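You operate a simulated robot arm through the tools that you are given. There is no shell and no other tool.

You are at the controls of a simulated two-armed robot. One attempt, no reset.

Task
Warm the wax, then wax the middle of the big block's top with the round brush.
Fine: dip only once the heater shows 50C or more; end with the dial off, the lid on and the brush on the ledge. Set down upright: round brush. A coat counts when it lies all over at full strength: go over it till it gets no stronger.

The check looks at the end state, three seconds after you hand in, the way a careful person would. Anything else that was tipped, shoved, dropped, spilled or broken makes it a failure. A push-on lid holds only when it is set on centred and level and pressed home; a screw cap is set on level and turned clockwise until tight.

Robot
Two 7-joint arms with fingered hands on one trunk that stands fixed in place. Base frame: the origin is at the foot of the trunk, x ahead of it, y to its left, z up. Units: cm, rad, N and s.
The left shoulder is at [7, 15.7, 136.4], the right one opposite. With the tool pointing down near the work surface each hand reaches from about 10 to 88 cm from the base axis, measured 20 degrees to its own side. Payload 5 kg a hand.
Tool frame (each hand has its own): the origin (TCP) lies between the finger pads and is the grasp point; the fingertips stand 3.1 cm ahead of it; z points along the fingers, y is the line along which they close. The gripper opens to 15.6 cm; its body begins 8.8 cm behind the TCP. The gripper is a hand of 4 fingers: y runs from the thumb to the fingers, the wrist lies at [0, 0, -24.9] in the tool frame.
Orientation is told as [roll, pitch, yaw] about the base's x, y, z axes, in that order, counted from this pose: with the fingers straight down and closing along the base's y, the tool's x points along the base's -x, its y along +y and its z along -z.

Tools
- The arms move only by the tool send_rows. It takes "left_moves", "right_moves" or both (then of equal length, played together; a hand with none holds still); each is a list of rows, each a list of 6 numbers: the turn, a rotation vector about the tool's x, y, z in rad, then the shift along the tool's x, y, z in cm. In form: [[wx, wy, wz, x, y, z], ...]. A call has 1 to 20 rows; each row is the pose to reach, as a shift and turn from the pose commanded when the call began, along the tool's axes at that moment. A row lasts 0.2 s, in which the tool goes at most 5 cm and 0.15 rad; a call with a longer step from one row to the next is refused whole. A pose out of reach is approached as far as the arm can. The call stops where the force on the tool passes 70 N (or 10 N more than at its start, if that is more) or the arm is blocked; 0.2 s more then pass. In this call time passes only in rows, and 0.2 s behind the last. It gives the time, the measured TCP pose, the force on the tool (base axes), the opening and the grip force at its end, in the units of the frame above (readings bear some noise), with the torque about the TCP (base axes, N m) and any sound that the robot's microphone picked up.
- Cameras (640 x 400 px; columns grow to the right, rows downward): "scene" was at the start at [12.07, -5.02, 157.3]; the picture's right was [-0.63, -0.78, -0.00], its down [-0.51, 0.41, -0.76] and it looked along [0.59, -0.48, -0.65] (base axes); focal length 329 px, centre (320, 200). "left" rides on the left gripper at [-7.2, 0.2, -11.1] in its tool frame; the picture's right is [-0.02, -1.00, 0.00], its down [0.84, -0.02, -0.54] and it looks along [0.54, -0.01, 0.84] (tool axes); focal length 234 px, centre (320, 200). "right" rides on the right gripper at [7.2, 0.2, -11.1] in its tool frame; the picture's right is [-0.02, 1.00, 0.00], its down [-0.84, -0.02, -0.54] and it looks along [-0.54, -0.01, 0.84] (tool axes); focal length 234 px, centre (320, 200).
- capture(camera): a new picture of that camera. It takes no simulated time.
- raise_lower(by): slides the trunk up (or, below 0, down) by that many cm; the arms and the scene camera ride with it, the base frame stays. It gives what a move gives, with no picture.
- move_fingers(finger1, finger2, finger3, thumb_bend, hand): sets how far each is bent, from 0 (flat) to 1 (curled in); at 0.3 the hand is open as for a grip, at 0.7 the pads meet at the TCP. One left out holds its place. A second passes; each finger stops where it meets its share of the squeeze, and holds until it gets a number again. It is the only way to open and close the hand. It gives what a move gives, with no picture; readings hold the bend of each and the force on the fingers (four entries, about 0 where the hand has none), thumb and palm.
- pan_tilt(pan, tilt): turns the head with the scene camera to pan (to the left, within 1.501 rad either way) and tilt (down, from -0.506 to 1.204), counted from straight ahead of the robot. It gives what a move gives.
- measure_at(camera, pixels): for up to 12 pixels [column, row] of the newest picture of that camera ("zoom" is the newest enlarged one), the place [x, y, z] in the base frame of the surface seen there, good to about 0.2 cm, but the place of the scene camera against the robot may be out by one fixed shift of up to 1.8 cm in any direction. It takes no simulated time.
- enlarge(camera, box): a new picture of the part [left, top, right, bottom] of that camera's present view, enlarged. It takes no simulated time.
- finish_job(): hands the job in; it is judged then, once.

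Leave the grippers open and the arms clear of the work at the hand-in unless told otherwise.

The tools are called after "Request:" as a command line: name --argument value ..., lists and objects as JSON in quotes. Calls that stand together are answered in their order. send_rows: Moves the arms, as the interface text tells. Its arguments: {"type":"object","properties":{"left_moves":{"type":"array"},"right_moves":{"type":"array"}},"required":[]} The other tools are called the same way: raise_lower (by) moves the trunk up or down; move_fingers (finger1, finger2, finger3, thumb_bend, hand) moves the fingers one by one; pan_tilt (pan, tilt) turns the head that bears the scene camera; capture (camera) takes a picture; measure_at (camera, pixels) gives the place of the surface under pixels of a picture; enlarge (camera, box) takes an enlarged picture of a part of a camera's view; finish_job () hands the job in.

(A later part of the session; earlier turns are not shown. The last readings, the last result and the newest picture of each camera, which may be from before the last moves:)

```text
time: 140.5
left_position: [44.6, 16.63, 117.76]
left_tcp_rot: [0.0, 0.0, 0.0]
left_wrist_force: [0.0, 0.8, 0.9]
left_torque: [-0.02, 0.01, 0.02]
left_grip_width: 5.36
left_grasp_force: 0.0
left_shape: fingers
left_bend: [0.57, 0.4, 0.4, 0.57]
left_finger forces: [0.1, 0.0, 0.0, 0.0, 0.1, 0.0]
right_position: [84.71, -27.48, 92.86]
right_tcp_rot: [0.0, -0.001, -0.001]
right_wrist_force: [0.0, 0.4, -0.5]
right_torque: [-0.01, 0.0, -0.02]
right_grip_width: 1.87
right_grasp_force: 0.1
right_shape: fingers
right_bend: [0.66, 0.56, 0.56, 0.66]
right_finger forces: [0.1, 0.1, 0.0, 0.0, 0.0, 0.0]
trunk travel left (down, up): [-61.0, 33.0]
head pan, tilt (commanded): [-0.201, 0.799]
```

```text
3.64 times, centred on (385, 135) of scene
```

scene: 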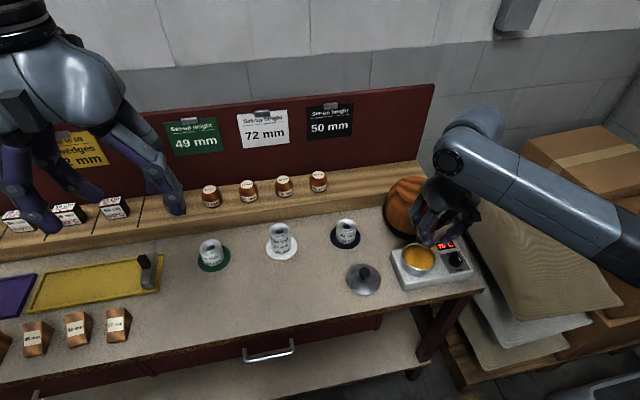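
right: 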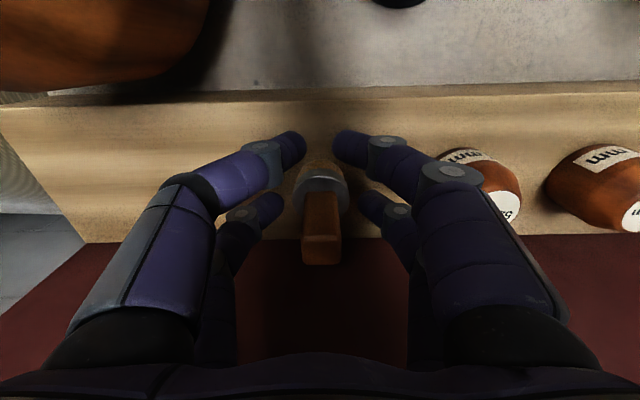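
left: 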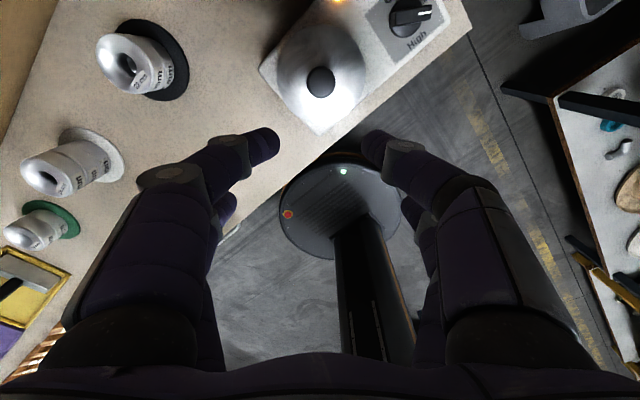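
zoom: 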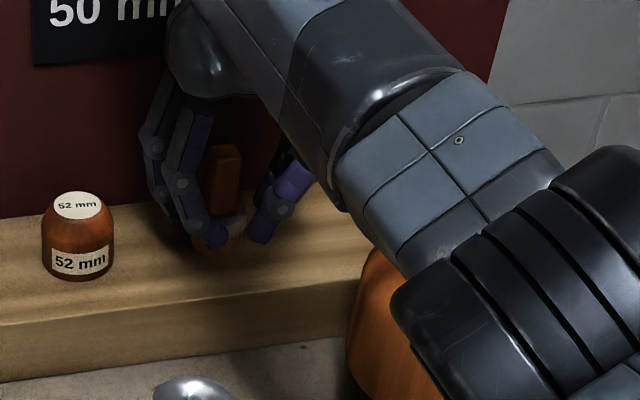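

The brush stands free. I lift straight up 9 cm, pull back and check.

Request:
send_rows --right_moves '[[0, 0, 0, 0, 0, -1.5], [0, 0, 0, 0, 0, -4], [0, 0, 0, 0, 0, -7], [0, 0, 0, 0, 0, -9.5], [0, 0, 0, 4, 0, -11], [0, 0, 0, 8, 0, -11]]'

Request:
raise_lower --by 14

Request:
capture --camera "right"

Request:
capture --camera "scene"

Request:
enlarge --camera "scene" --box '[310, 130, 490, 290]'

```text
time: 141.9
left_position: [44.45, 16.43, 117.88]
left_tcp_rot: [0.002, -0.003, -0.001]
left_wrist_force: [-1.1, 0.3, 0.9]
left_torque: [0.01, -0.04, 0.03]
left_grip_width: 5.36
left_grasp_force: 0.0
left_shape: fingers
left_bend: [0.57, 0.4, 0.4, 0.57]
left_finger forces: [0.1, 0.0, 0.0, 0.0, 0.1, 0.0]
right_position: [76.19, -27.76, 103.66]
right_tcp_rot: [0.003, 0.0, -0.003]
right_wrist_force: [-1.0, -0.6, 0.5]
right_torque: [0.09, -0.08, 0.04]
right_grip_width: 1.89
right_grasp_force: 0.1
right_shape: fingers
right_bend: [0.66, 0.56, 0.56, 0.66]
right_finger forces: [0.1, 0.0, 0.1, 0.1, 0.1, 0.1]
trunk travel left (down, up): [-61.0, 33.0]
head pan, tilt (commanded): [-0.201, 0.799]
```

```text
time: 143.5
left_position: [44.76, 16.49, 131.7]
left_tcp_rot: [-0.001, -0.001, 0.001]
left_wrist_force: [-0.2, -0.2, 0.2]
left_torque: [0.03, 0.03, -0.02]
left_grip_width: 5.34
left_grasp_force: 0.1
left_shape: fingers
left_bend: [0.57, 0.4, 0.4, 0.57]
left_finger forces: [0.0, 0.0, 0.1, 0.1, 0.0, 0.1]
right_position: [76.62, -27.71, 117.5]
right_tcp_rot: [-0.001, 0.0, -0.003]
right_wrist_force: [0.2, -0.4, -0.3]
right_torque: [0.01, -0.01, 0.01]
right_grip_width: 1.9
right_grasp_force: 0.0
right_shape: fingers
right_bend: [0.66, 0.56, 0.56, 0.66]
right_finger forces: [0.1, 0.1, 0.0, 0.0, 0.0, 0.1]
trunk travel left (down, up): [-75.0, 19.0]
head pan, tilt (commanded): [-0.201, 0.799]
```

```text
taken
```

right: 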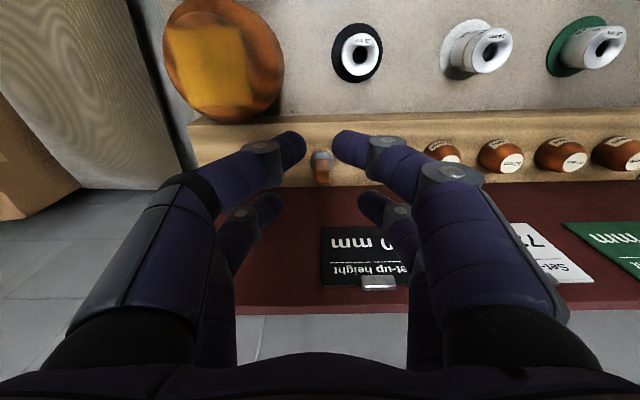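

```text
taken
```

scene: 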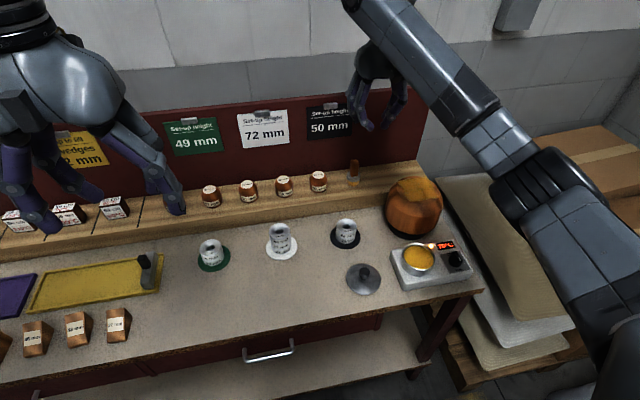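

```text
2.50 times, centred on (400, 210) of scene
```

zoom: 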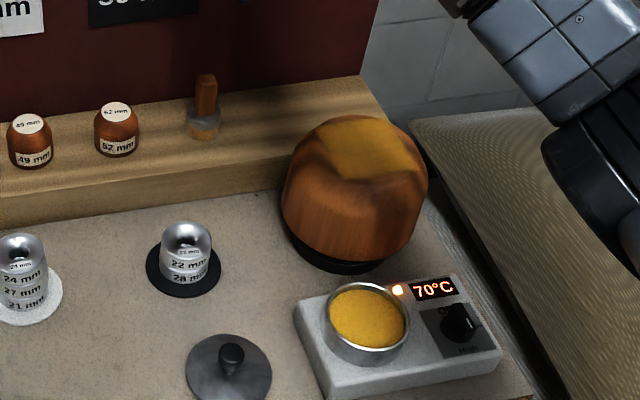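

Brush upright on the ledge, coat complete. Now the lid: I open thumb/finger1 to 0.5 and go above the lid on the bench.

Request:
send_rows --right_moves '[[0, 0, 0, 4, 1, 1], [0, 0, 0, 8, 2, 3], [0, 0, 0, 12, 3, 5], [0, 0, 0, 16, 4, 7], [0, 0, 0, 20, 5, 9], [0, 0, 0, 23.3, 5.7, 12], [0, 0, 0, 23.3, 5.7, 16], [0, 0, 0, 23.3, 5.7, 18]]'

Request:
move_fingers --hand "right" --finger1 0.5 --finger2 0.56 --finger3 0.56 --thumb_bend 0.5

Request:
capture --camera "right"

Request:
enlarge --camera "right" --box '[270, 80, 370, 180]'

```text
time: 145.3
left_position: [44.58, 16.6, 131.71]
left_tcp_rot: [-0.001, 0.0, 0.001]
left_wrist_force: [0.2, 0.7, 0.8]
left_torque: [0.0, -0.02, -0.02]
left_grip_width: 5.34
left_grasp_force: 0.0
left_shape: fingers
left_bend: [0.57, 0.4, 0.4, 0.57]
left_finger forces: [0.0, 0.0, 0.0, 0.0, 0.2, 0.0]
right_position: [53.16, -21.9, 99.52]
right_tcp_rot: [0.0, -0.002, 0.001]
right_wrist_force: [-0.5, 0.3, 0.1]
right_torque: [-0.02, -0.01, -0.01]
right_grip_width: 1.89
right_grasp_force: 0.1
right_shape: fingers
right_bend: [0.66, 0.56, 0.56, 0.66]
right_finger forces: [0.0, 0.0, 0.0, 0.0, 0.1, 0.1]
trunk travel left (down, up): [-75.0, 19.0]
head pan, tilt (commanded): [-0.201, 0.799]
```

```text
time: 146.3
left_position: [44.49, 16.61, 131.78]
left_tcp_rot: [0.0, 0.0, 0.0]
left_wrist_force: [0.8, -0.6, -0.1]
left_torque: [0.02, -0.03, -0.03]
left_grip_width: 5.34
left_grasp_force: 0.1
left_shape: fingers
left_bend: [0.57, 0.4, 0.4, 0.57]
left_finger forces: [0.0, 0.0, 0.1, 0.0, 0.1, 0.0]
right_position: [53.3, -21.92, 99.49]
right_tcp_rot: [-0.001, 0.002, 0.001]
right_wrist_force: [-0.1, 0.1, 0.3]
right_torque: [-0.01, 0.02, -0.01]
right_grip_width: 8.07
right_grasp_force: 0.1
right_shape: fingers
right_bend: [0.5, 0.56, 0.56, 0.5]
right_finger forces: [0.0, 0.1, 0.0, 0.1, 0.1, 0.0]
trunk travel left (down, up): [-75.0, 19.0]
head pan, tilt (commanded): [-0.201, 0.799]
```

```text
taken
```

right: 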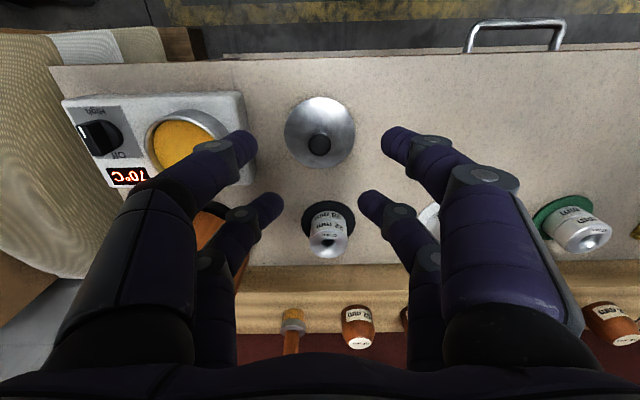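

```text
4.00 times, centred on (320, 130) of right
```

zoom: 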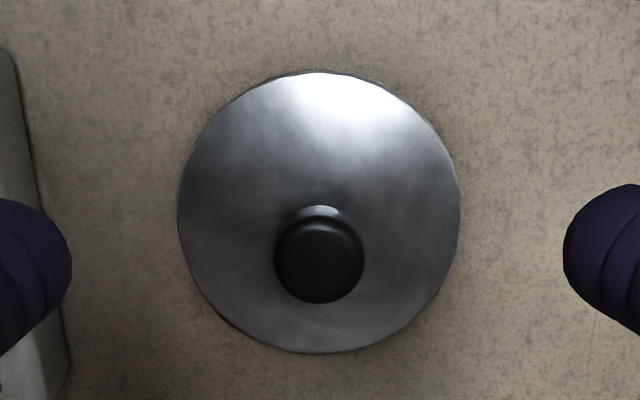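

I measure the lid's edges and knob on the bench, and the pot rim for comparison.

Request:
measure_at --camera "zoom" --pixels '[[319, 76], [319, 346], [184, 211], [454, 211], [319, 262], [285, 262], [355, 262], [319, 225], [319, 295], [250, 130], [390, 130], [319, 180]]'

Request:
enlarge --camera "right" --box '[60, 85, 260, 205]'

```text
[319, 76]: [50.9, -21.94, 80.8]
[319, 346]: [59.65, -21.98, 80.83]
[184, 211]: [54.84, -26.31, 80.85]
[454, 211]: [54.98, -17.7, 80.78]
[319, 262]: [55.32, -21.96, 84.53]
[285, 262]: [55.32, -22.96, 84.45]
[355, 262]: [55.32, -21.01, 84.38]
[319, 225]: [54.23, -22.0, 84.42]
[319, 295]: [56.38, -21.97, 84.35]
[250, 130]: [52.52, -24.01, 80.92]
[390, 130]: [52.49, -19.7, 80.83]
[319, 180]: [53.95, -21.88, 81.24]
```

```text
3.20 times, centred on (160, 145) of right
```

zoom: 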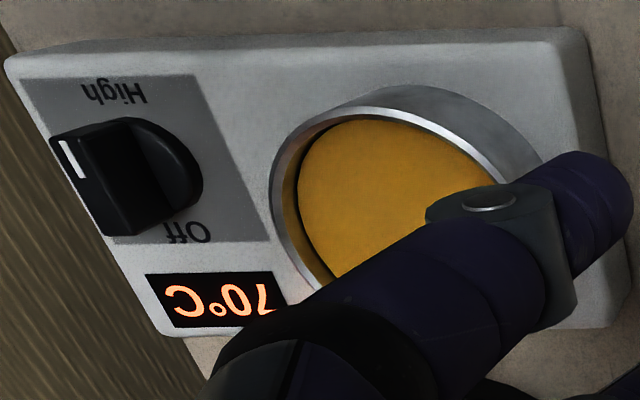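

Lid centre (55.28,-22.0), level on the bench. Before gripping, I look straight at the pot from the same kind of pose to get its centre now.

Request:
send_rows --right_moves '[[0, 0, 0, 0, -4, 0], [0, 0, 0, 0, -8, 0], [0, 0, 0, 0, -12, 0], [0, 0, 0, 0, -14.2, 0], [0, 0, 0, 0, -14.2, 0]]'

Request:
capture --camera "right"

Request:
enlarge --camera "right" --box '[270, 80, 370, 200]'

```text
time: 147.5
left_position: [44.77, 16.54, 131.77]
left_tcp_rot: [0.001, 0.0, 0.0]
left_wrist_force: [-0.7, 0.1, 0.7]
left_torque: [0.0, -0.05, 0.0]
left_grip_width: 5.35
left_grasp_force: 0.0
left_shape: fingers
left_bend: [0.57, 0.4, 0.4, 0.57]
left_finger forces: [0.0, 0.1, 0.0, 0.2, 0.0, 0.0]
right_position: [53.26, -36.19, 99.53]
right_tcp_rot: [0.001, 0.0, 0.001]
right_wrist_force: [-0.1, 0.4, 0.1]
right_torque: [-0.02, 0.0, 0.0]
right_grip_width: 8.06
right_grasp_force: 0.0
right_shape: fingers
right_bend: [0.5, 0.56, 0.56, 0.5]
right_finger forces: [0.0, 0.0, 0.0, 0.1, 0.0, 0.0]
trunk travel left (down, up): [-75.0, 19.0]
head pan, tilt (commanded): [-0.201, 0.799]
```

```text
taken
```

right: 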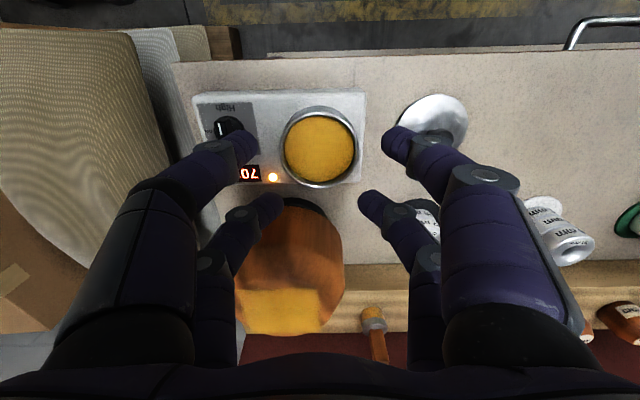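

```text
3.33 times, centred on (320, 140) of right
```

zoom: 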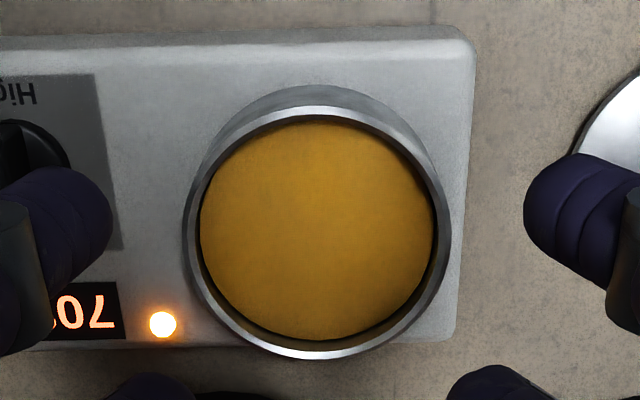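

Measuring the pot's rim points.

Request:
measure_at --camera "zoom" --pixels '[[190, 232], [444, 232], [317, 112], [317, 353], [187, 215], [447, 215], [225, 140], [408, 140], [225, 325], [408, 325], [317, 232]]'

```text
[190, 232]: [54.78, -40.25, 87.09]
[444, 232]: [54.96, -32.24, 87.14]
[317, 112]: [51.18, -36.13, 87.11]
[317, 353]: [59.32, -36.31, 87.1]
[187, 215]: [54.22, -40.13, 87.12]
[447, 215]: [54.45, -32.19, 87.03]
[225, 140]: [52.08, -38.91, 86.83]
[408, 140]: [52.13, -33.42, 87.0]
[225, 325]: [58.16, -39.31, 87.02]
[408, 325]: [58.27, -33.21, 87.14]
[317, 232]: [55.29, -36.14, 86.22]
```

Pot centre (55.2,-36.2), rim z 87.1. Lid centre to pot centre is thus a shift of about (-0.05,-14.2). I go back above the lid and descend to grip height.

Request:
send_rows --right_moves '[[0, 0, 0, 0, 4, 0], [0, 0, 0, 0, 8, 0], [0, 0, 0, 0, 12, 0], [0, 0, 0, 0, 14.15, 1], [0, 0, 0, 0, 14.15, 5], [0, 0, 0, 0, 14.15, 9], [0, 0, 0, 0, 14.15, 12.5], [0, 0, 0, 0, 14.15, 13.8], [0, 0, 0, 0, 14.15, 14.3], [0, 0, 0, 0, 14.15, 14.3]]'

Request:
enlarge --camera "right" --box '[240, 110, 400, 250]'

```text
time: 149.7
left_position: [44.63, 16.6, 131.72]
left_tcp_rot: [0.0, -0.001, 0.001]
left_wrist_force: [0.4, 0.3, -0.3]
left_torque: [-0.01, -0.01, 0.04]
left_grip_width: 5.38
left_grasp_force: 0.0
left_shape: fingers
left_bend: [0.57, 0.4, 0.4, 0.57]
left_finger forces: [0.1, 0.0, 0.0, 0.1, 0.0, 0.0]
right_position: [53.26, -21.99, 85.32]
right_tcp_rot: [0.0, -0.001, 0.0]
right_wrist_force: [-0.6, -0.3, -0.4]
right_torque: [0.02, -0.02, 0.02]
right_grip_width: 8.06
right_grasp_force: 0.0
right_shape: fingers
right_bend: [0.5, 0.56, 0.56, 0.5]
right_finger forces: [0.0, 0.1, 0.0, 0.0, 0.1, 0.0]
trunk travel left (down, up): [-75.0, 19.0]
head pan, tilt (commanded): [-0.201, 0.799]
```

```text
2.86 times, centred on (320, 180) of right
```

zoom: 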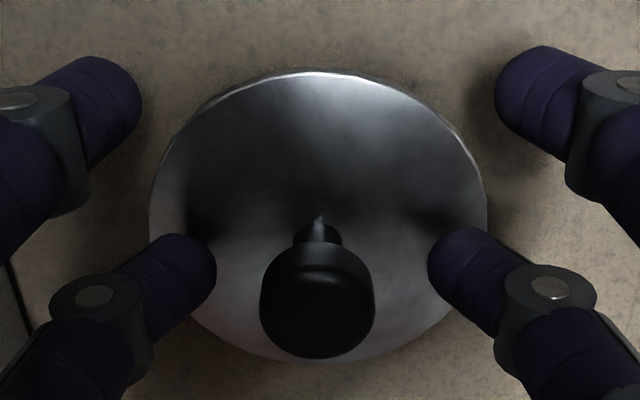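

No contact yet. 0.2 cm lower, then close finger2/3 on the knob.

Request:
send_rows --right_moves '[[0, 0, 0, 0, 0, 0.22]]'

Request:
move_fingers --hand "right" --finger2 0.75 --finger3 0.75

Request:
capture --camera "right"

Request:
enlarge --camera "right" --box '[240, 110, 400, 250]'

Request:
measure_at --camera "right" --pixels '[[320, 145], [320, 155], [290, 160], [350, 160], [270, 190], [370, 190]]'

```text
time: 150.1
left_position: [44.67, 16.55, 131.82]
left_tcp_rot: [0.001, -0.001, -0.001]
left_wrist_force: [-0.2, 0.5, 0.3]
left_torque: [0.03, 0.01, 0.0]
left_grip_width: 5.37
left_grasp_force: 0.1
left_shape: fingers
left_bend: [0.57, 0.4, 0.4, 0.57]
left_finger forces: [0.0, 0.1, 0.1, 0.1, 0.0, 0.0]
right_position: [53.25, -21.99, 85.07]
right_tcp_rot: [0.002, 0.001, 0.0]
right_wrist_force: [0.2, 0.3, -0.1]
right_torque: [-0.01, 0.0, -0.03]
right_grip_width: 8.06
right_grasp_force: 0.1
right_shape: fingers
right_bend: [0.5, 0.56, 0.56, 0.5]
right_finger forces: [0.1, 0.0, 0.0, 0.0, 0.0, 0.0]
trunk travel left (down, up): [-75.0, 19.0]
head pan, tilt (commanded): [-0.201, 0.799]
```

```text
time: 151.1
left_position: [44.57, 16.62, 131.81]
left_tcp_rot: [-0.001, -0.001, 0.0]
left_wrist_force: [0.3, 0.0, -0.8]
left_torque: [0.0, 0.04, 0.02]
left_grip_width: 5.36
left_grasp_force: 0.1
left_shape: fingers
left_bend: [0.57, 0.4, 0.4, 0.57]
left_finger forces: [0.0, 0.0, 0.0, 0.1, 0.1, 0.1]
right_position: [53.35, -21.93, 84.96]
right_tcp_rot: [0.001, 0.001, 0.0]
right_wrist_force: [-0.4, 0.2, -1.3]
right_torque: [0.04, 0.02, 0.04]
right_grip_width: 8.06
right_grasp_force: 7.2
right_shape: fingers
right_bend: [0.5, 0.67, 0.67, 0.5]
right_finger forces: [0.0, 7.6, 7.6, 0.0, 0.1, 0.0]
trunk travel left (down, up): [-75.0, 19.0]
head pan, tilt (commanded): [-0.201, 0.799]
```

```text
taken
```

right: 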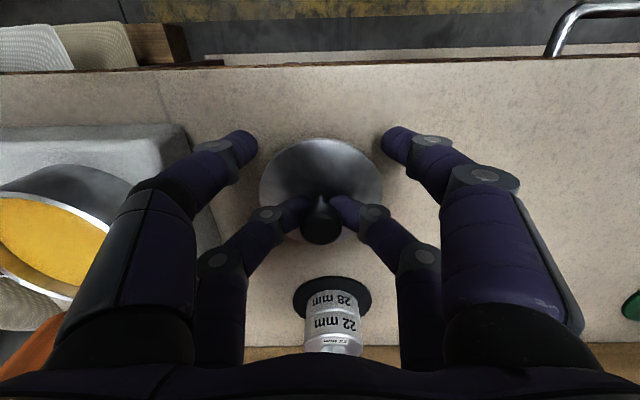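

```text
2.86 times, centred on (320, 180) of right
```

zoom: 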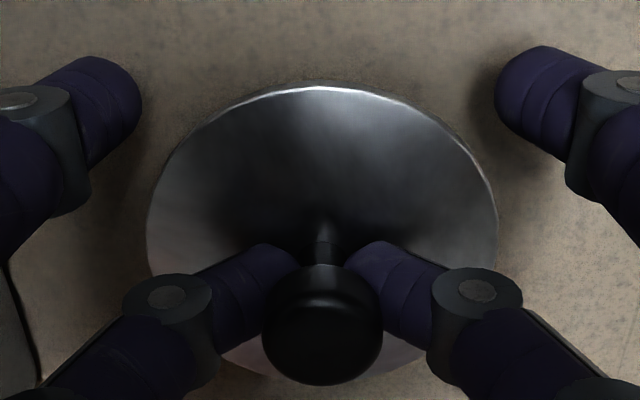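

```text
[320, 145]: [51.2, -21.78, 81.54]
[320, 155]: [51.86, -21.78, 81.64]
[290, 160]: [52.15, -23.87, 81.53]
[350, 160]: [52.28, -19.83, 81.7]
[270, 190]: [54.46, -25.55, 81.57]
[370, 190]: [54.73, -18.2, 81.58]
```

The lid is gripped level (rim 81.55 all round). I lift, carry it over the pot and stop about 1 cm above it.

Request:
send_rows --right_moves '[[0, 0, 0, 0, 0, -1], [0, 0, 0, 0, 0, -4], [0, 0, 0, 0, 0, -8], [0, 0, 0, 0, -1, -11], [0, 0, 0, 0.05, -5, -12], [0, 0, 0, 0.05, -9, -12], [0, 0, 0, 0.05, -13, -12], [0, 0, 0, 0.05, -14.2, -10.5], [0, 0, 0, 0.05, -14.2, -8.5], [0, 0, 0, 0.05, -14.2, -7.5], [0, 0, 0, 0.05, -14.2, -7.5]]'

Request:
capture --camera "right"

Request:
enlarge --camera "right" --box '[240, 100, 400, 240]'

Request:
enlarge --camera "scene" --box '[385, 210, 485, 290]'

```text
time: 153.5
left_position: [44.63, 16.52, 131.73]
left_tcp_rot: [0.0, 0.0, -0.001]
left_wrist_force: [0.3, 0.1, 0.4]
left_torque: [0.0, 0.03, 0.01]
left_grip_width: 5.35
left_grasp_force: 0.1
left_shape: fingers
left_bend: [0.57, 0.4, 0.4, 0.57]
left_finger forces: [0.1, 0.0, 0.1, 0.1, 0.0, 0.0]
right_position: [53.12, -36.23, 92.59]
right_tcp_rot: [0.0, 0.0, -0.001]
right_wrist_force: [0.3, 0.3, -0.3]
right_torque: [-0.02, 0.03, 0.01]
right_grip_width: 8.04
right_grasp_force: 7.3
right_shape: fingers
right_bend: [0.5, 0.67, 0.67, 0.5]
right_finger forces: [0.1, 7.5, 7.3, 0.1, 0.0, 0.0]
trunk travel left (down, up): [-75.0, 19.0]
head pan, tilt (commanded): [-0.201, 0.799]
```

```text
taken
```

right: 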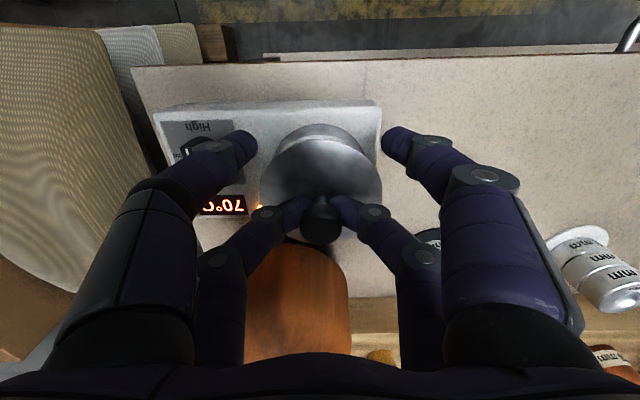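

```text
2.86 times, centred on (320, 170) of right
```

zoom: 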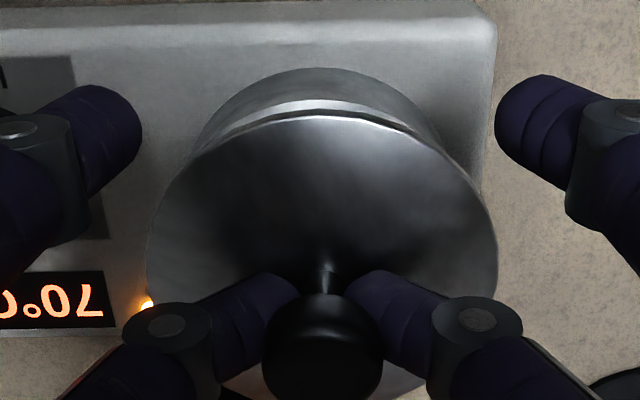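

```text
5.00 times, centred on (435, 250) of scene
```

zoom: 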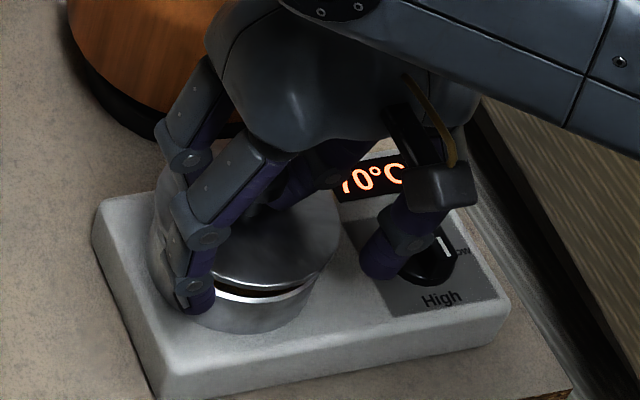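

I compare lid edge and pot rim positions to check centring.

Request:
measure_at --camera "zoom" --pixels '[[320, 122], [320, 130], [320, 103], [320, 106], [155, 250], [490, 250], [250, 108], [390, 110], [230, 160], [410, 160]]'

```text
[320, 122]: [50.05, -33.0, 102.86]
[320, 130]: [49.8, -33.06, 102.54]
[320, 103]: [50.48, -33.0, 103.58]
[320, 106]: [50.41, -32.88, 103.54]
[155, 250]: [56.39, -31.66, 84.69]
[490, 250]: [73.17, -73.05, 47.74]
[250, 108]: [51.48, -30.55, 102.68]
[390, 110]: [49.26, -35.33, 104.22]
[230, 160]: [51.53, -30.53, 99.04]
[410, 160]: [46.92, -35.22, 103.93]
```

That used the scene zoom; I repeat with the right picture's own pixels.

Request:
measure_at --camera "right" --pixels '[[320, 142.7], [320, 145.5], [320, 136], [320, 137], [263, 187], [379, 187], [300, 137], [340, 137], [285, 160], [355, 160], [320, 134], [320, 128]]'

```text
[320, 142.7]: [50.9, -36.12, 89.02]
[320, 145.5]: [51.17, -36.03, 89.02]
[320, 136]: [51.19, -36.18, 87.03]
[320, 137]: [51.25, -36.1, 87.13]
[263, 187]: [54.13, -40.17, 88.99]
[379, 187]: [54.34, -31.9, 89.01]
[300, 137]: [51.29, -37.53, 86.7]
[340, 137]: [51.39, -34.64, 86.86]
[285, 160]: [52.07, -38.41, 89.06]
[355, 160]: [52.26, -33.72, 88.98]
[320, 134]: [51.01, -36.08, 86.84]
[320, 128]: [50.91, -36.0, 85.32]
```

Lid centre reads about (55.3,-36.1), pot (55.2,-36.2), lid level at z 89.0. I nudge by (-0.05,-0.07) and lower slowly, watching the force.

Request:
send_rows --right_moves '[[0, 0, 0, 0.05, -0.07, 0.4], [0, 0, 0, 0.05, -0.07, 0.8], [0, 0, 0, 0.05, -0.07, 1.1]]'

Request:
send_rows --right_moves '[[0, 0, 0, 0, 0, 0.2], [0, 0, 0, 0, 0, 0.4]]'

Request:
capture --camera "right"

Request:
enlarge --camera "right" --box '[240, 100, 400, 240]'

Request:
measure_at --camera "right" --pixels '[[320, 146], [320, 150], [267, 187], [375, 187], [290, 160], [350, 160], [275, 205], [368, 205]]'

```text
time: 154.3
left_position: [44.53, 16.58, 131.72]
left_tcp_rot: [0.0, -0.002, 0.0]
left_wrist_force: [0.3, 1.0, 0.2]
left_torque: [0.01, -0.04, -0.06]
left_grip_width: 5.33
left_grasp_force: 0.0
left_shape: fingers
left_bend: [0.57, 0.4, 0.4, 0.57]
left_finger forces: [0.0, 0.0, 0.0, 0.0, 0.1, 0.0]
right_position: [53.19, -36.26, 91.4]
right_tcp_rot: [-0.001, 0.001, -0.001]
right_wrist_force: [0.0, -1.0, -0.4]
right_torque: [0.02, -0.01, -0.01]
right_grip_width: 8.07
right_grasp_force: 8.1
right_shape: fingers
right_bend: [0.5, 0.67, 0.67, 0.5]
right_finger forces: [0.0, 7.5, 7.4, 0.0, 0.0, 0.0]
trunk travel left (down, up): [-75.0, 19.0]
head pan, tilt (commanded): [-0.201, 0.799]
```

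```text
time: 154.9
left_position: [44.58, 16.6, 131.81]
left_tcp_rot: [0.0, -0.001, -0.001]
left_wrist_force: [-0.7, 0.0, 0.3]
left_torque: [0.0, 0.0, -0.02]
left_grip_width: 5.35
left_grasp_force: 0.1
left_shape: fingers
left_bend: [0.57, 0.4, 0.4, 0.57]
left_finger forces: [0.0, 0.1, 0.0, 0.1, 0.1, 0.1]
right_position: [53.14, -36.16, 91.02]
right_tcp_rot: [-0.001, -0.002, 0.0]
right_wrist_force: [1.0, -0.3, -0.8]
right_torque: [0.02, -0.05, 0.03]
right_grip_width: 8.07
right_grasp_force: 7.4
right_shape: fingers
right_bend: [0.5, 0.67, 0.67, 0.5]
right_finger forces: [0.0, 7.6, 7.4, 0.0, 0.0, 0.0]
trunk travel left (down, up): [-75.0, 19.0]
head pan, tilt (commanded): [-0.201, 0.799]
```

```text
taken
```

right: 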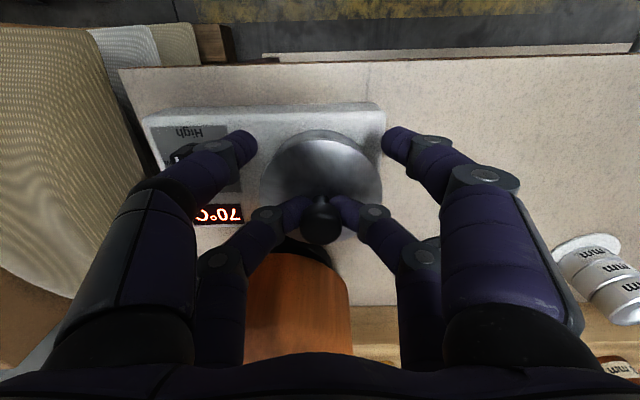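

```text
2.86 times, centred on (320, 170) of right
```

zoom: 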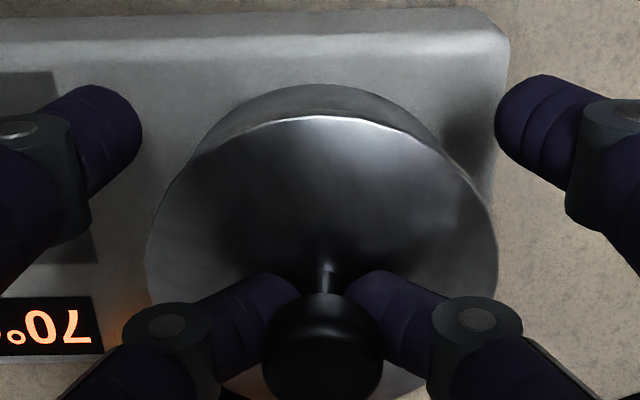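

```text
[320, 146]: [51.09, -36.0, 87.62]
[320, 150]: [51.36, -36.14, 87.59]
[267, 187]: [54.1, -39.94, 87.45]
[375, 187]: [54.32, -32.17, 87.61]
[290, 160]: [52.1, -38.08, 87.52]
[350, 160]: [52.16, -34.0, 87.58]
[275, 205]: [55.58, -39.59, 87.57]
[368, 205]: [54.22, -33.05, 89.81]
```

The lid has gone into the pot without resistance (rim z≈87.55, level). I lower a touch more until it sits.

Request:
send_rows --right_moves '[[0, 0, 0, 0, 0, 0.15], [0, 0, 0, 0, 0, 0.3]]'

Request:
capture --camera "right"

Request:
measure_at --camera "right" --pixels '[[320, 146], [320, 150], [267, 187], [375, 187], [290, 160], [350, 160], [275, 205]]'

Request:
enlarge --camera "scene" --box '[385, 210, 485, 290]'

```text
time: 155.5
left_position: [44.52, 16.75, 131.71]
left_tcp_rot: [-0.001, -0.001, 0.0]
left_wrist_force: [0.8, 0.7, 0.2]
left_torque: [-0.04, 0.02, -0.01]
left_grip_width: 5.38
left_grasp_force: 0.0
left_shape: fingers
left_bend: [0.57, 0.4, 0.4, 0.57]
left_finger forces: [0.0, 0.0, 0.1, 0.1, 0.0, 0.1]
right_position: [53.18, -36.2, 90.93]
right_tcp_rot: [0.001, -0.001, -0.001]
right_wrist_force: [-0.8, -0.9, 10.3]
right_torque: [0.0, -0.22, 0.01]
right_grip_width: 8.07
right_grasp_force: 12.9
right_shape: fingers
right_bend: [0.5, 0.71, 0.71, 0.5]
right_finger forces: [0.0, 12.2, 12.3, 0.0, 0.0, 0.1]
trunk travel left (down, up): [-75.0, 19.0]
head pan, tilt (commanded): [-0.201, 0.799]
```

```text
taken
```

right: 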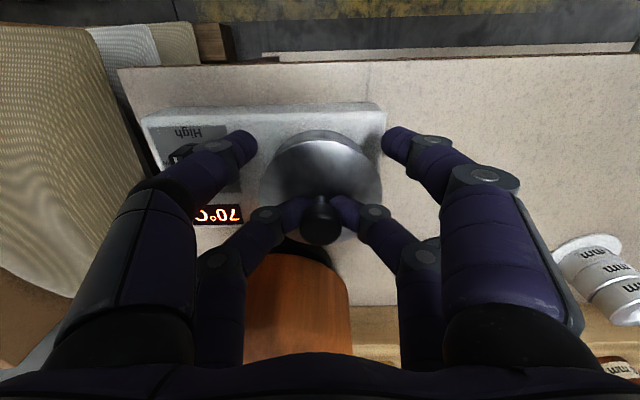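

```text
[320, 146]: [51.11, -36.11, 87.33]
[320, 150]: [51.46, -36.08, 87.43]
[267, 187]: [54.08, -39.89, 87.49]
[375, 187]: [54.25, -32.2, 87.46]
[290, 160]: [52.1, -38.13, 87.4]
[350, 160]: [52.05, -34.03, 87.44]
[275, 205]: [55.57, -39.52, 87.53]
```

```text
5.00 times, centred on (435, 250) of scene
```

zoom: 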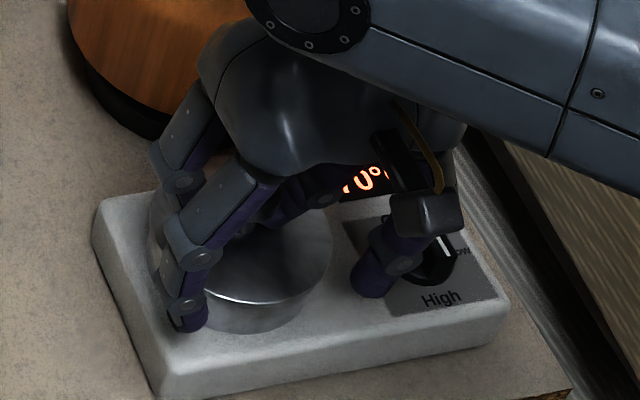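

The lid sits at rim z≈87.45 with 10 N. I open finger2/3 to 0.62, then rise slightly and open wider.

Request:
move_fingers --hand "right" --finger2 0.62 --finger3 0.62

Request:
send_rows --right_moves '[[0, 0, 0, 0, 0, -0.6]]'

Request:
move_fingers --hand "right" --finger2 0.55 --finger3 0.55

Request:
send_rows --right_moves '[[0, 0, 0, 0, 0, -2], [0, 0, 0, 0, 0, -5], [0, 0, 0, 0, 0, -8]]'

Request:
capture --camera "right"

Request:
enlarge --camera "right" --box '[270, 80, 370, 200]'

Request:
enlarge --camera "scene" --box '[385, 210, 485, 290]'

```text
time: 156.5
left_position: [44.53, 16.77, 131.9]
left_tcp_rot: [-0.001, 0.001, 0.001]
left_wrist_force: [-0.6, 0.7, 0.7]
left_torque: [0.02, 0.01, 0.02]
left_grip_width: 5.34
left_grasp_force: 0.0
left_shape: fingers
left_bend: [0.57, 0.4, 0.4, 0.57]
left_finger forces: [0.1, 0.1, 0.0, 0.1, 0.1, 0.0]
right_position: [53.18, -36.13, 90.94]
right_tcp_rot: [-0.002, -0.005, 0.001]
right_wrist_force: [4.8, 0.0, 23.7]
right_torque: [-0.08, -0.72, -0.03]
right_grip_width: 8.07
right_grasp_force: 12.5
right_shape: fingers
right_bend: [0.5, 0.66, 0.65, 0.5]
right_finger forces: [0.0, 11.6, 13.6, 0.1, 0.0, 0.1]
trunk travel left (down, up): [-75.0, 19.0]
head pan, tilt (commanded): [-0.201, 0.799]
```

```text
time: 156.9
left_position: [44.58, 16.7, 131.82]
left_tcp_rot: [-0.001, 0.0, -0.001]
left_wrist_force: [0.9, 0.3, 0.1]
left_torque: [-0.01, 0.0, 0.0]
left_grip_width: 5.32
left_grasp_force: 0.1
left_shape: fingers
left_bend: [0.57, 0.4, 0.4, 0.57]
left_finger forces: [0.0, 0.0, 0.0, 0.1, 0.0, 0.0]
right_position: [53.02, -36.11, 91.14]
right_tcp_rot: [0.0, 0.004, -0.001]
right_wrist_force: [0.3, -0.3, 9.8]
right_torque: [0.0, -0.27, 0.02]
right_grip_width: 8.09
right_grasp_force: 4.6
right_shape: fingers
right_bend: [0.5, 0.65, 0.65, 0.5]
right_finger forces: [0.0, 4.5, 4.8, 0.1, 0.1, 0.1]
trunk travel left (down, up): [-75.0, 19.0]
head pan, tilt (commanded): [-0.201, 0.799]
```

```text
time: 157.9
left_position: [44.56, 16.65, 131.82]
left_tcp_rot: [0.001, 0.001, -0.001]
left_wrist_force: [-0.4, -0.6, -0.2]
left_torque: [0.03, 0.01, 0.02]
left_grip_width: 5.34
left_grasp_force: 0.1
left_shape: fingers
left_bend: [0.57, 0.4, 0.4, 0.57]
left_finger forces: [0.1, 0.1, 0.0, 0.1, 0.1, 0.1]
right_position: [53.1, -36.18, 91.46]
right_tcp_rot: [0.0, -0.002, 0.0]
right_wrist_force: [-2.4, 0.0, 9.7]
right_torque: [0.01, -0.16, 0.04]
right_grip_width: 8.06
right_grasp_force: 4.8
right_shape: fingers
right_bend: [0.5, 0.57, 0.57, 0.5]
right_finger forces: [0.0, 4.9, 4.7, 0.0, 0.0, 0.1]
trunk travel left (down, up): [-75.0, 19.0]
head pan, tilt (commanded): [-0.201, 0.799]
```

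```text
time: 158.7
left_position: [44.65, 16.67, 131.83]
left_tcp_rot: [0.0, 0.001, -0.001]
left_wrist_force: [0.0, 0.6, -0.2]
left_torque: [0.01, 0.02, 0.01]
left_grip_width: 5.36
left_grasp_force: 0.1
left_shape: fingers
left_bend: [0.57, 0.4, 0.4, 0.57]
left_finger forces: [0.0, 0.0, 0.0, 0.0, 0.0, 0.0]
right_position: [53.11, -36.33, 99.27]
right_tcp_rot: [-0.001, 0.0, 0.0]
right_wrist_force: [0.3, -0.4, -1.0]
right_torque: [0.02, 0.01, 0.05]
right_grip_width: 8.07
right_grasp_force: 0.1
right_shape: fingers
right_bend: [0.5, 0.55, 0.55, 0.5]
right_finger forces: [0.1, 0.0, 0.0, 0.0, 0.0, 0.1]
trunk travel left (down, up): [-75.0, 19.0]
head pan, tilt (commanded): [-0.201, 0.799]
```

```text
taken
```

right: 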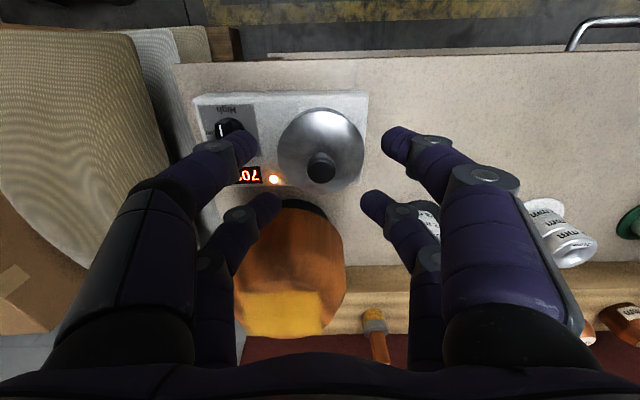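

```text
3.33 times, centred on (320, 140) of right
```

zoom: 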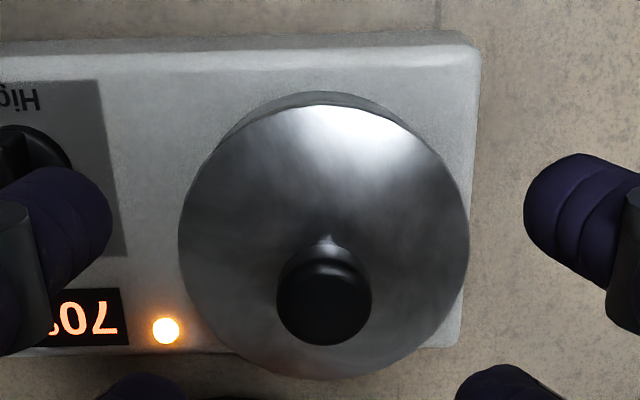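

```text
5.00 times, centred on (435, 250) of scene
```

zoom: 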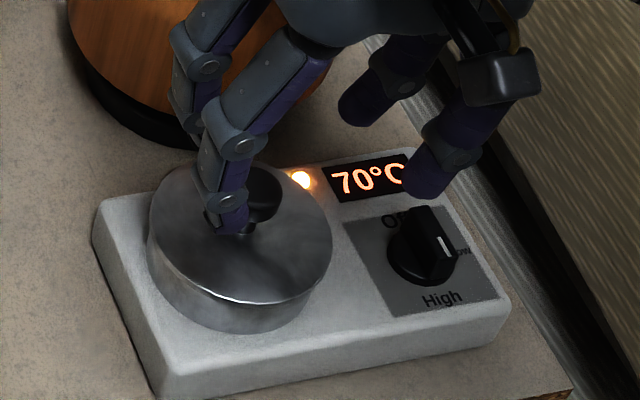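

The lid is on. I measure around its rim for level and height (it was 87.44–87.46 at the start), plus the knob.

Request:
measure_at --camera "right" --pixels '[[320, 113], [320, 118], [281, 145], [360, 145], [300, 125], [342, 125], [295, 178], [346, 178], [320, 188], [321, 168], [311, 168], [331, 168]]'

```text
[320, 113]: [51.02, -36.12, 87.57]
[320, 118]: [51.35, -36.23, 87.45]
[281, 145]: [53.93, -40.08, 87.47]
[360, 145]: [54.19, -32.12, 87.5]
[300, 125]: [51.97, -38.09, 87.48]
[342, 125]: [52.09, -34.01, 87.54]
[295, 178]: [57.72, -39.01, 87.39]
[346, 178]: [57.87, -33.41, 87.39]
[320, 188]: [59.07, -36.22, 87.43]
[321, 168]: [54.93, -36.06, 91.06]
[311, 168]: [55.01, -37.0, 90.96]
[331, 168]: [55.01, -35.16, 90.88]
```

Front reads ~0.1 cm higher than back, within noise, but I'll press it home evenly: all four fingertips (bend 0.6) around the knob, hand centred over the lid, pushing down on the lid's top.

Request:
move_fingers --hand "right" --finger1 0.6 --finger2 0.6 --finger3 0.6 --thumb_bend 0.6

Request:
send_rows --right_moves '[[0, 0, 0, -1.1, 0.1, 0], [0, 0, 0, -2.1, 0.12, 1], [0, 0, 0, -2.1, 0.12, 4], [0, 0, 0, -2.1, 0.12, 6.5], [0, 0, 0, -2.1, 0.12, 7.3]]'

Request:
capture --camera "right"

Request:
enlarge --camera "scene" --box '[385, 210, 485, 290]'

```text
time: 159.7
left_position: [44.63, 16.62, 131.85]
left_tcp_rot: [-0.001, 0.0, 0.001]
left_wrist_force: [-0.2, 0.2, 0.4]
left_torque: [0.0, 0.02, -0.01]
left_grip_width: 5.37
left_grasp_force: 0.1
left_shape: fingers
left_bend: [0.57, 0.4, 0.4, 0.57]
left_finger forces: [0.0, 0.1, 0.1, 0.0, 0.0, 0.1]
right_position: [53.14, -36.29, 99.36]
right_tcp_rot: [0.0, 0.0, 0.0]
right_wrist_force: [0.9, -0.3, -0.5]
right_torque: [0.01, -0.04, -0.02]
right_grip_width: 4.22
right_grasp_force: 0.1
right_shape: fingers
right_bend: [0.6, 0.6, 0.6, 0.6]
right_finger forces: [0.0, 0.0, 0.0, 0.0, 0.1, 0.0]
trunk travel left (down, up): [-75.0, 19.0]
head pan, tilt (commanded): [-0.201, 0.799]
```

```text
time: 160.9
left_position: [44.64, 16.57, 131.79]
left_tcp_rot: [0.0, 0.001, 0.0]
left_wrist_force: [-0.4, 0.3, 0.8]
left_torque: [0.0, 0.03, 0.01]
left_grip_width: 5.35
left_grasp_force: 0.0
left_shape: fingers
left_bend: [0.57, 0.4, 0.4, 0.57]
left_finger forces: [0.0, 0.0, 0.0, 0.0, 0.0, 0.0]
right_position: [55.28, -36.05, 91.95]
right_tcp_rot: [-0.001, 0.0, 0.0]
right_wrist_force: [-0.1, 0.5, 0.4]
right_torque: [0.01, -0.01, 0.01]
right_grip_width: 4.21
right_grasp_force: 0.0
right_shape: fingers
right_bend: [0.6, 0.6, 0.6, 0.6]
right_finger forces: [0.0, 0.0, 0.0, 0.1, 0.1, 0.0]
trunk travel left (down, up): [-75.0, 19.0]
head pan, tilt (commanded): [-0.201, 0.799]
```

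```text
taken
```

right: 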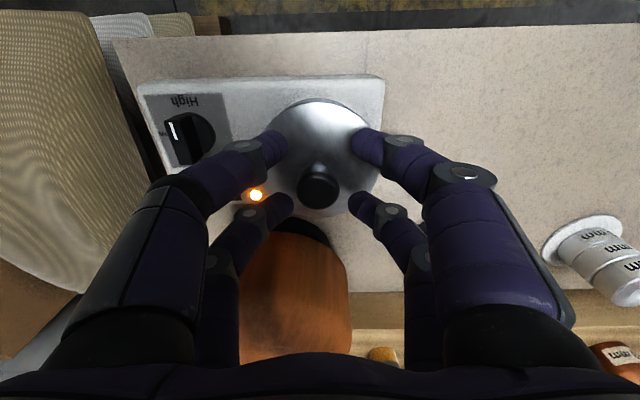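

```text
5.00 times, centred on (435, 250) of scene
```

zoom: 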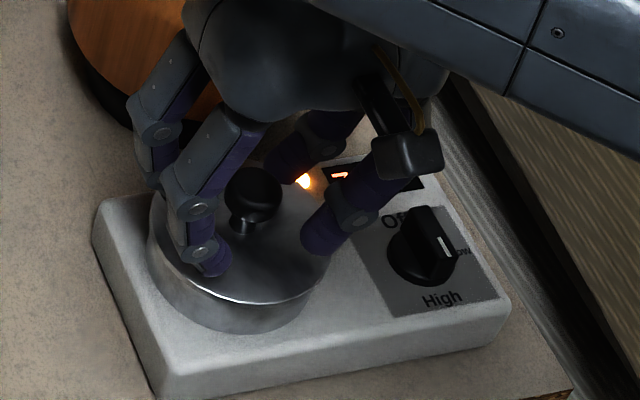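

The four fingertips straddle the knob evenly over the lid. I press down in small steps.

Request:
send_rows --right_moves '[[0, 0, 0, 0, 0, 0.3], [0, 0, 0, 0, 0, 0.6], [0, 0, 0, 0, 0, 0.9]]'

Request:
send_rows --right_moves '[[0, 0, 0, 0, 0, 0.2], [0, 0, 0, 0, 0, 0.4]]'

```text
time: 161.7
left_position: [44.41, 16.55, 131.77]
left_tcp_rot: [0.001, -0.001, 0.0]
left_wrist_force: [0.3, 0.3, 0.0]
left_torque: [-0.03, 0.01, 0.06]
left_grip_width: 5.36
left_grasp_force: 0.0
left_shape: fingers
left_bend: [0.57, 0.4, 0.4, 0.57]
left_finger forces: [0.0, 0.0, 0.0, 0.0, 0.0, 0.0]
right_position: [55.34, -36.05, 91.45]
right_tcp_rot: [0.0, -0.004, 0.0]
right_wrist_force: [-0.2, 0.2, 8.2]
right_torque: [0.01, -0.07, -0.07]
right_grip_width: 4.2
right_grasp_force: 4.3
right_shape: fingers
right_bend: [0.6, 0.6, 0.6, 0.6]
right_finger forces: [2.6, 2.0, 4.3, 0.1, 0.1, 0.1]
trunk travel left (down, up): [-75.0, 19.0]
head pan, tilt (commanded): [-0.201, 0.799]
```

```text
time: 162.3
left_position: [44.27, 16.79, 131.85]
left_tcp_rot: [-0.002, -0.003, -0.001]
left_wrist_force: [-1.0, -1.0, 0.7]
left_torque: [-0.01, 0.02, -0.04]
left_grip_width: 5.35
left_grasp_force: 0.0
left_shape: fingers
left_bend: [0.57, 0.4, 0.4, 0.57]
left_finger forces: [0.1, 0.0, 0.0, 0.0, 0.0, 0.0]
right_position: [55.21, -36.02, 91.34]
right_tcp_rot: [-0.002, -0.009, 0.001]
right_wrist_force: [-1.3, -1.1, 33.8]
right_torque: [-0.16, 0.15, -0.03]
right_grip_width: 4.2
right_grasp_force: 17.0
right_shape: fingers
right_bend: [0.6, 0.6, 0.59, 0.6]
right_finger forces: [9.5, 6.0, 8.7, 0.0, 9.5, 0.1]
trunk travel left (down, up): [-75.0, 19.0]
head pan, tilt (commanded): [-0.201, 0.799]
```

33.8 N spread over the four fingers. A little more, then release upward and check.

Request:
send_rows --right_moves '[[0, 0, 0, 0, 0, 0.2], [0, 0, 0, 0, 0, 0.2]]'

Request:
send_rows --right_moves '[[0, 0, 0, 0, 0, -1], [0, 0, 0, 0, 0, -4], [0, 0, 0, 0, 0, -8]]'

Request:
capture --camera "right"

Request:
enlarge --camera "right" --box '[270, 80, 370, 200]'

Request:
enlarge --camera "scene" --box '[385, 210, 485, 290]'

```text
time: 162.9
left_position: [44.05, 16.84, 132.01]
left_tcp_rot: [-0.003, -0.004, 0.001]
left_wrist_force: [0.2, -0.5, -0.3]
left_torque: [-0.03, -0.01, 0.02]
left_grip_width: 5.34
left_grasp_force: 0.0
left_shape: fingers
left_bend: [0.57, 0.4, 0.4, 0.57]
left_finger forces: [0.1, 0.1, 0.0, 0.0, 0.0, 0.0]
right_position: [55.23, -36.0, 91.27]
right_tcp_rot: [-0.004, -0.011, 0.0]
right_wrist_force: [-0.8, -2.5, 51.3]
right_torque: [-0.44, 0.22, 0.05]
right_grip_width: 4.21
right_grasp_force: 26.0
right_shape: fingers
right_bend: [0.59, 0.6, 0.59, 0.6]
right_finger forces: [12.7, 7.9, 12.1, 0.1, 18.9, 0.1]
trunk travel left (down, up): [-75.0, 19.0]
head pan, tilt (commanded): [-0.201, 0.799]
```

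```text
time: 163.7
left_position: [44.55, 16.59, 131.74]
left_tcp_rot: [-0.002, 0.0, 0.0]
left_wrist_force: [-0.1, 0.7, -0.5]
left_torque: [-0.03, -0.01, 0.03]
left_grip_width: 5.36
left_grasp_force: 0.0
left_shape: fingers
left_bend: [0.57, 0.4, 0.4, 0.57]
left_finger forces: [0.0, 0.0, 0.0, 0.0, 0.1, 0.1]
right_position: [54.97, -35.97, 98.46]
right_tcp_rot: [-0.001, 0.0, 0.0]
right_wrist_force: [-0.1, -0.6, -1.2]
right_torque: [0.0, -0.01, 0.01]
right_grip_width: 4.17
right_grasp_force: 0.0
right_shape: fingers
right_bend: [0.6, 0.6, 0.6, 0.6]
right_finger forces: [0.0, 0.1, 0.1, 0.1, 0.0, 0.1]
trunk travel left (down, up): [-75.0, 19.0]
head pan, tilt (commanded): [-0.201, 0.799]
```

```text
taken
```

right: 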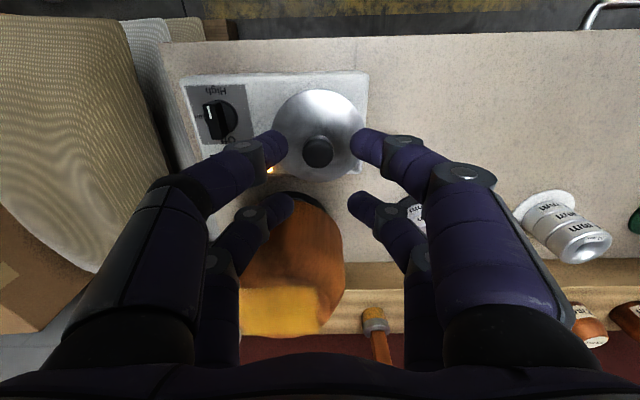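

```text
3.33 times, centred on (320, 140) of right
```

zoom: 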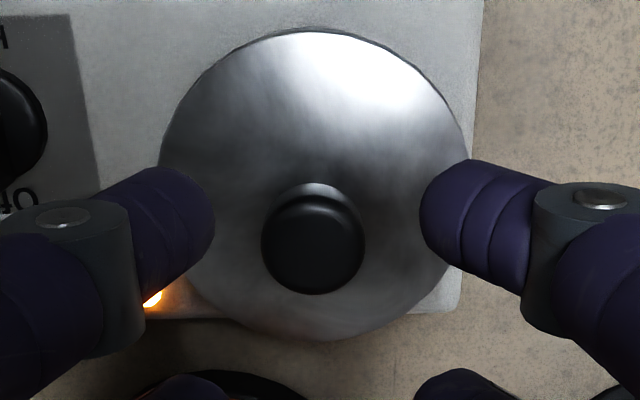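

```text
5.00 times, centred on (435, 250) of scene
```

zoom: 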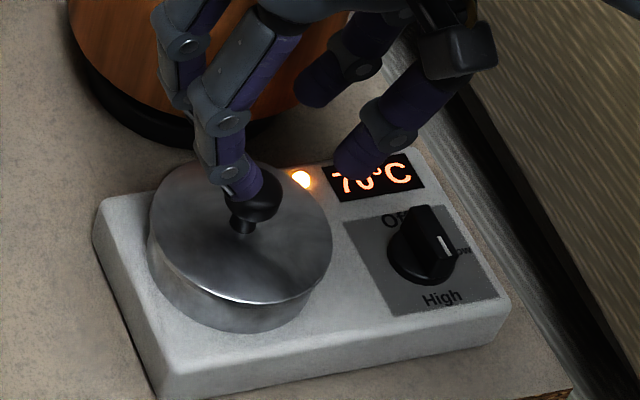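

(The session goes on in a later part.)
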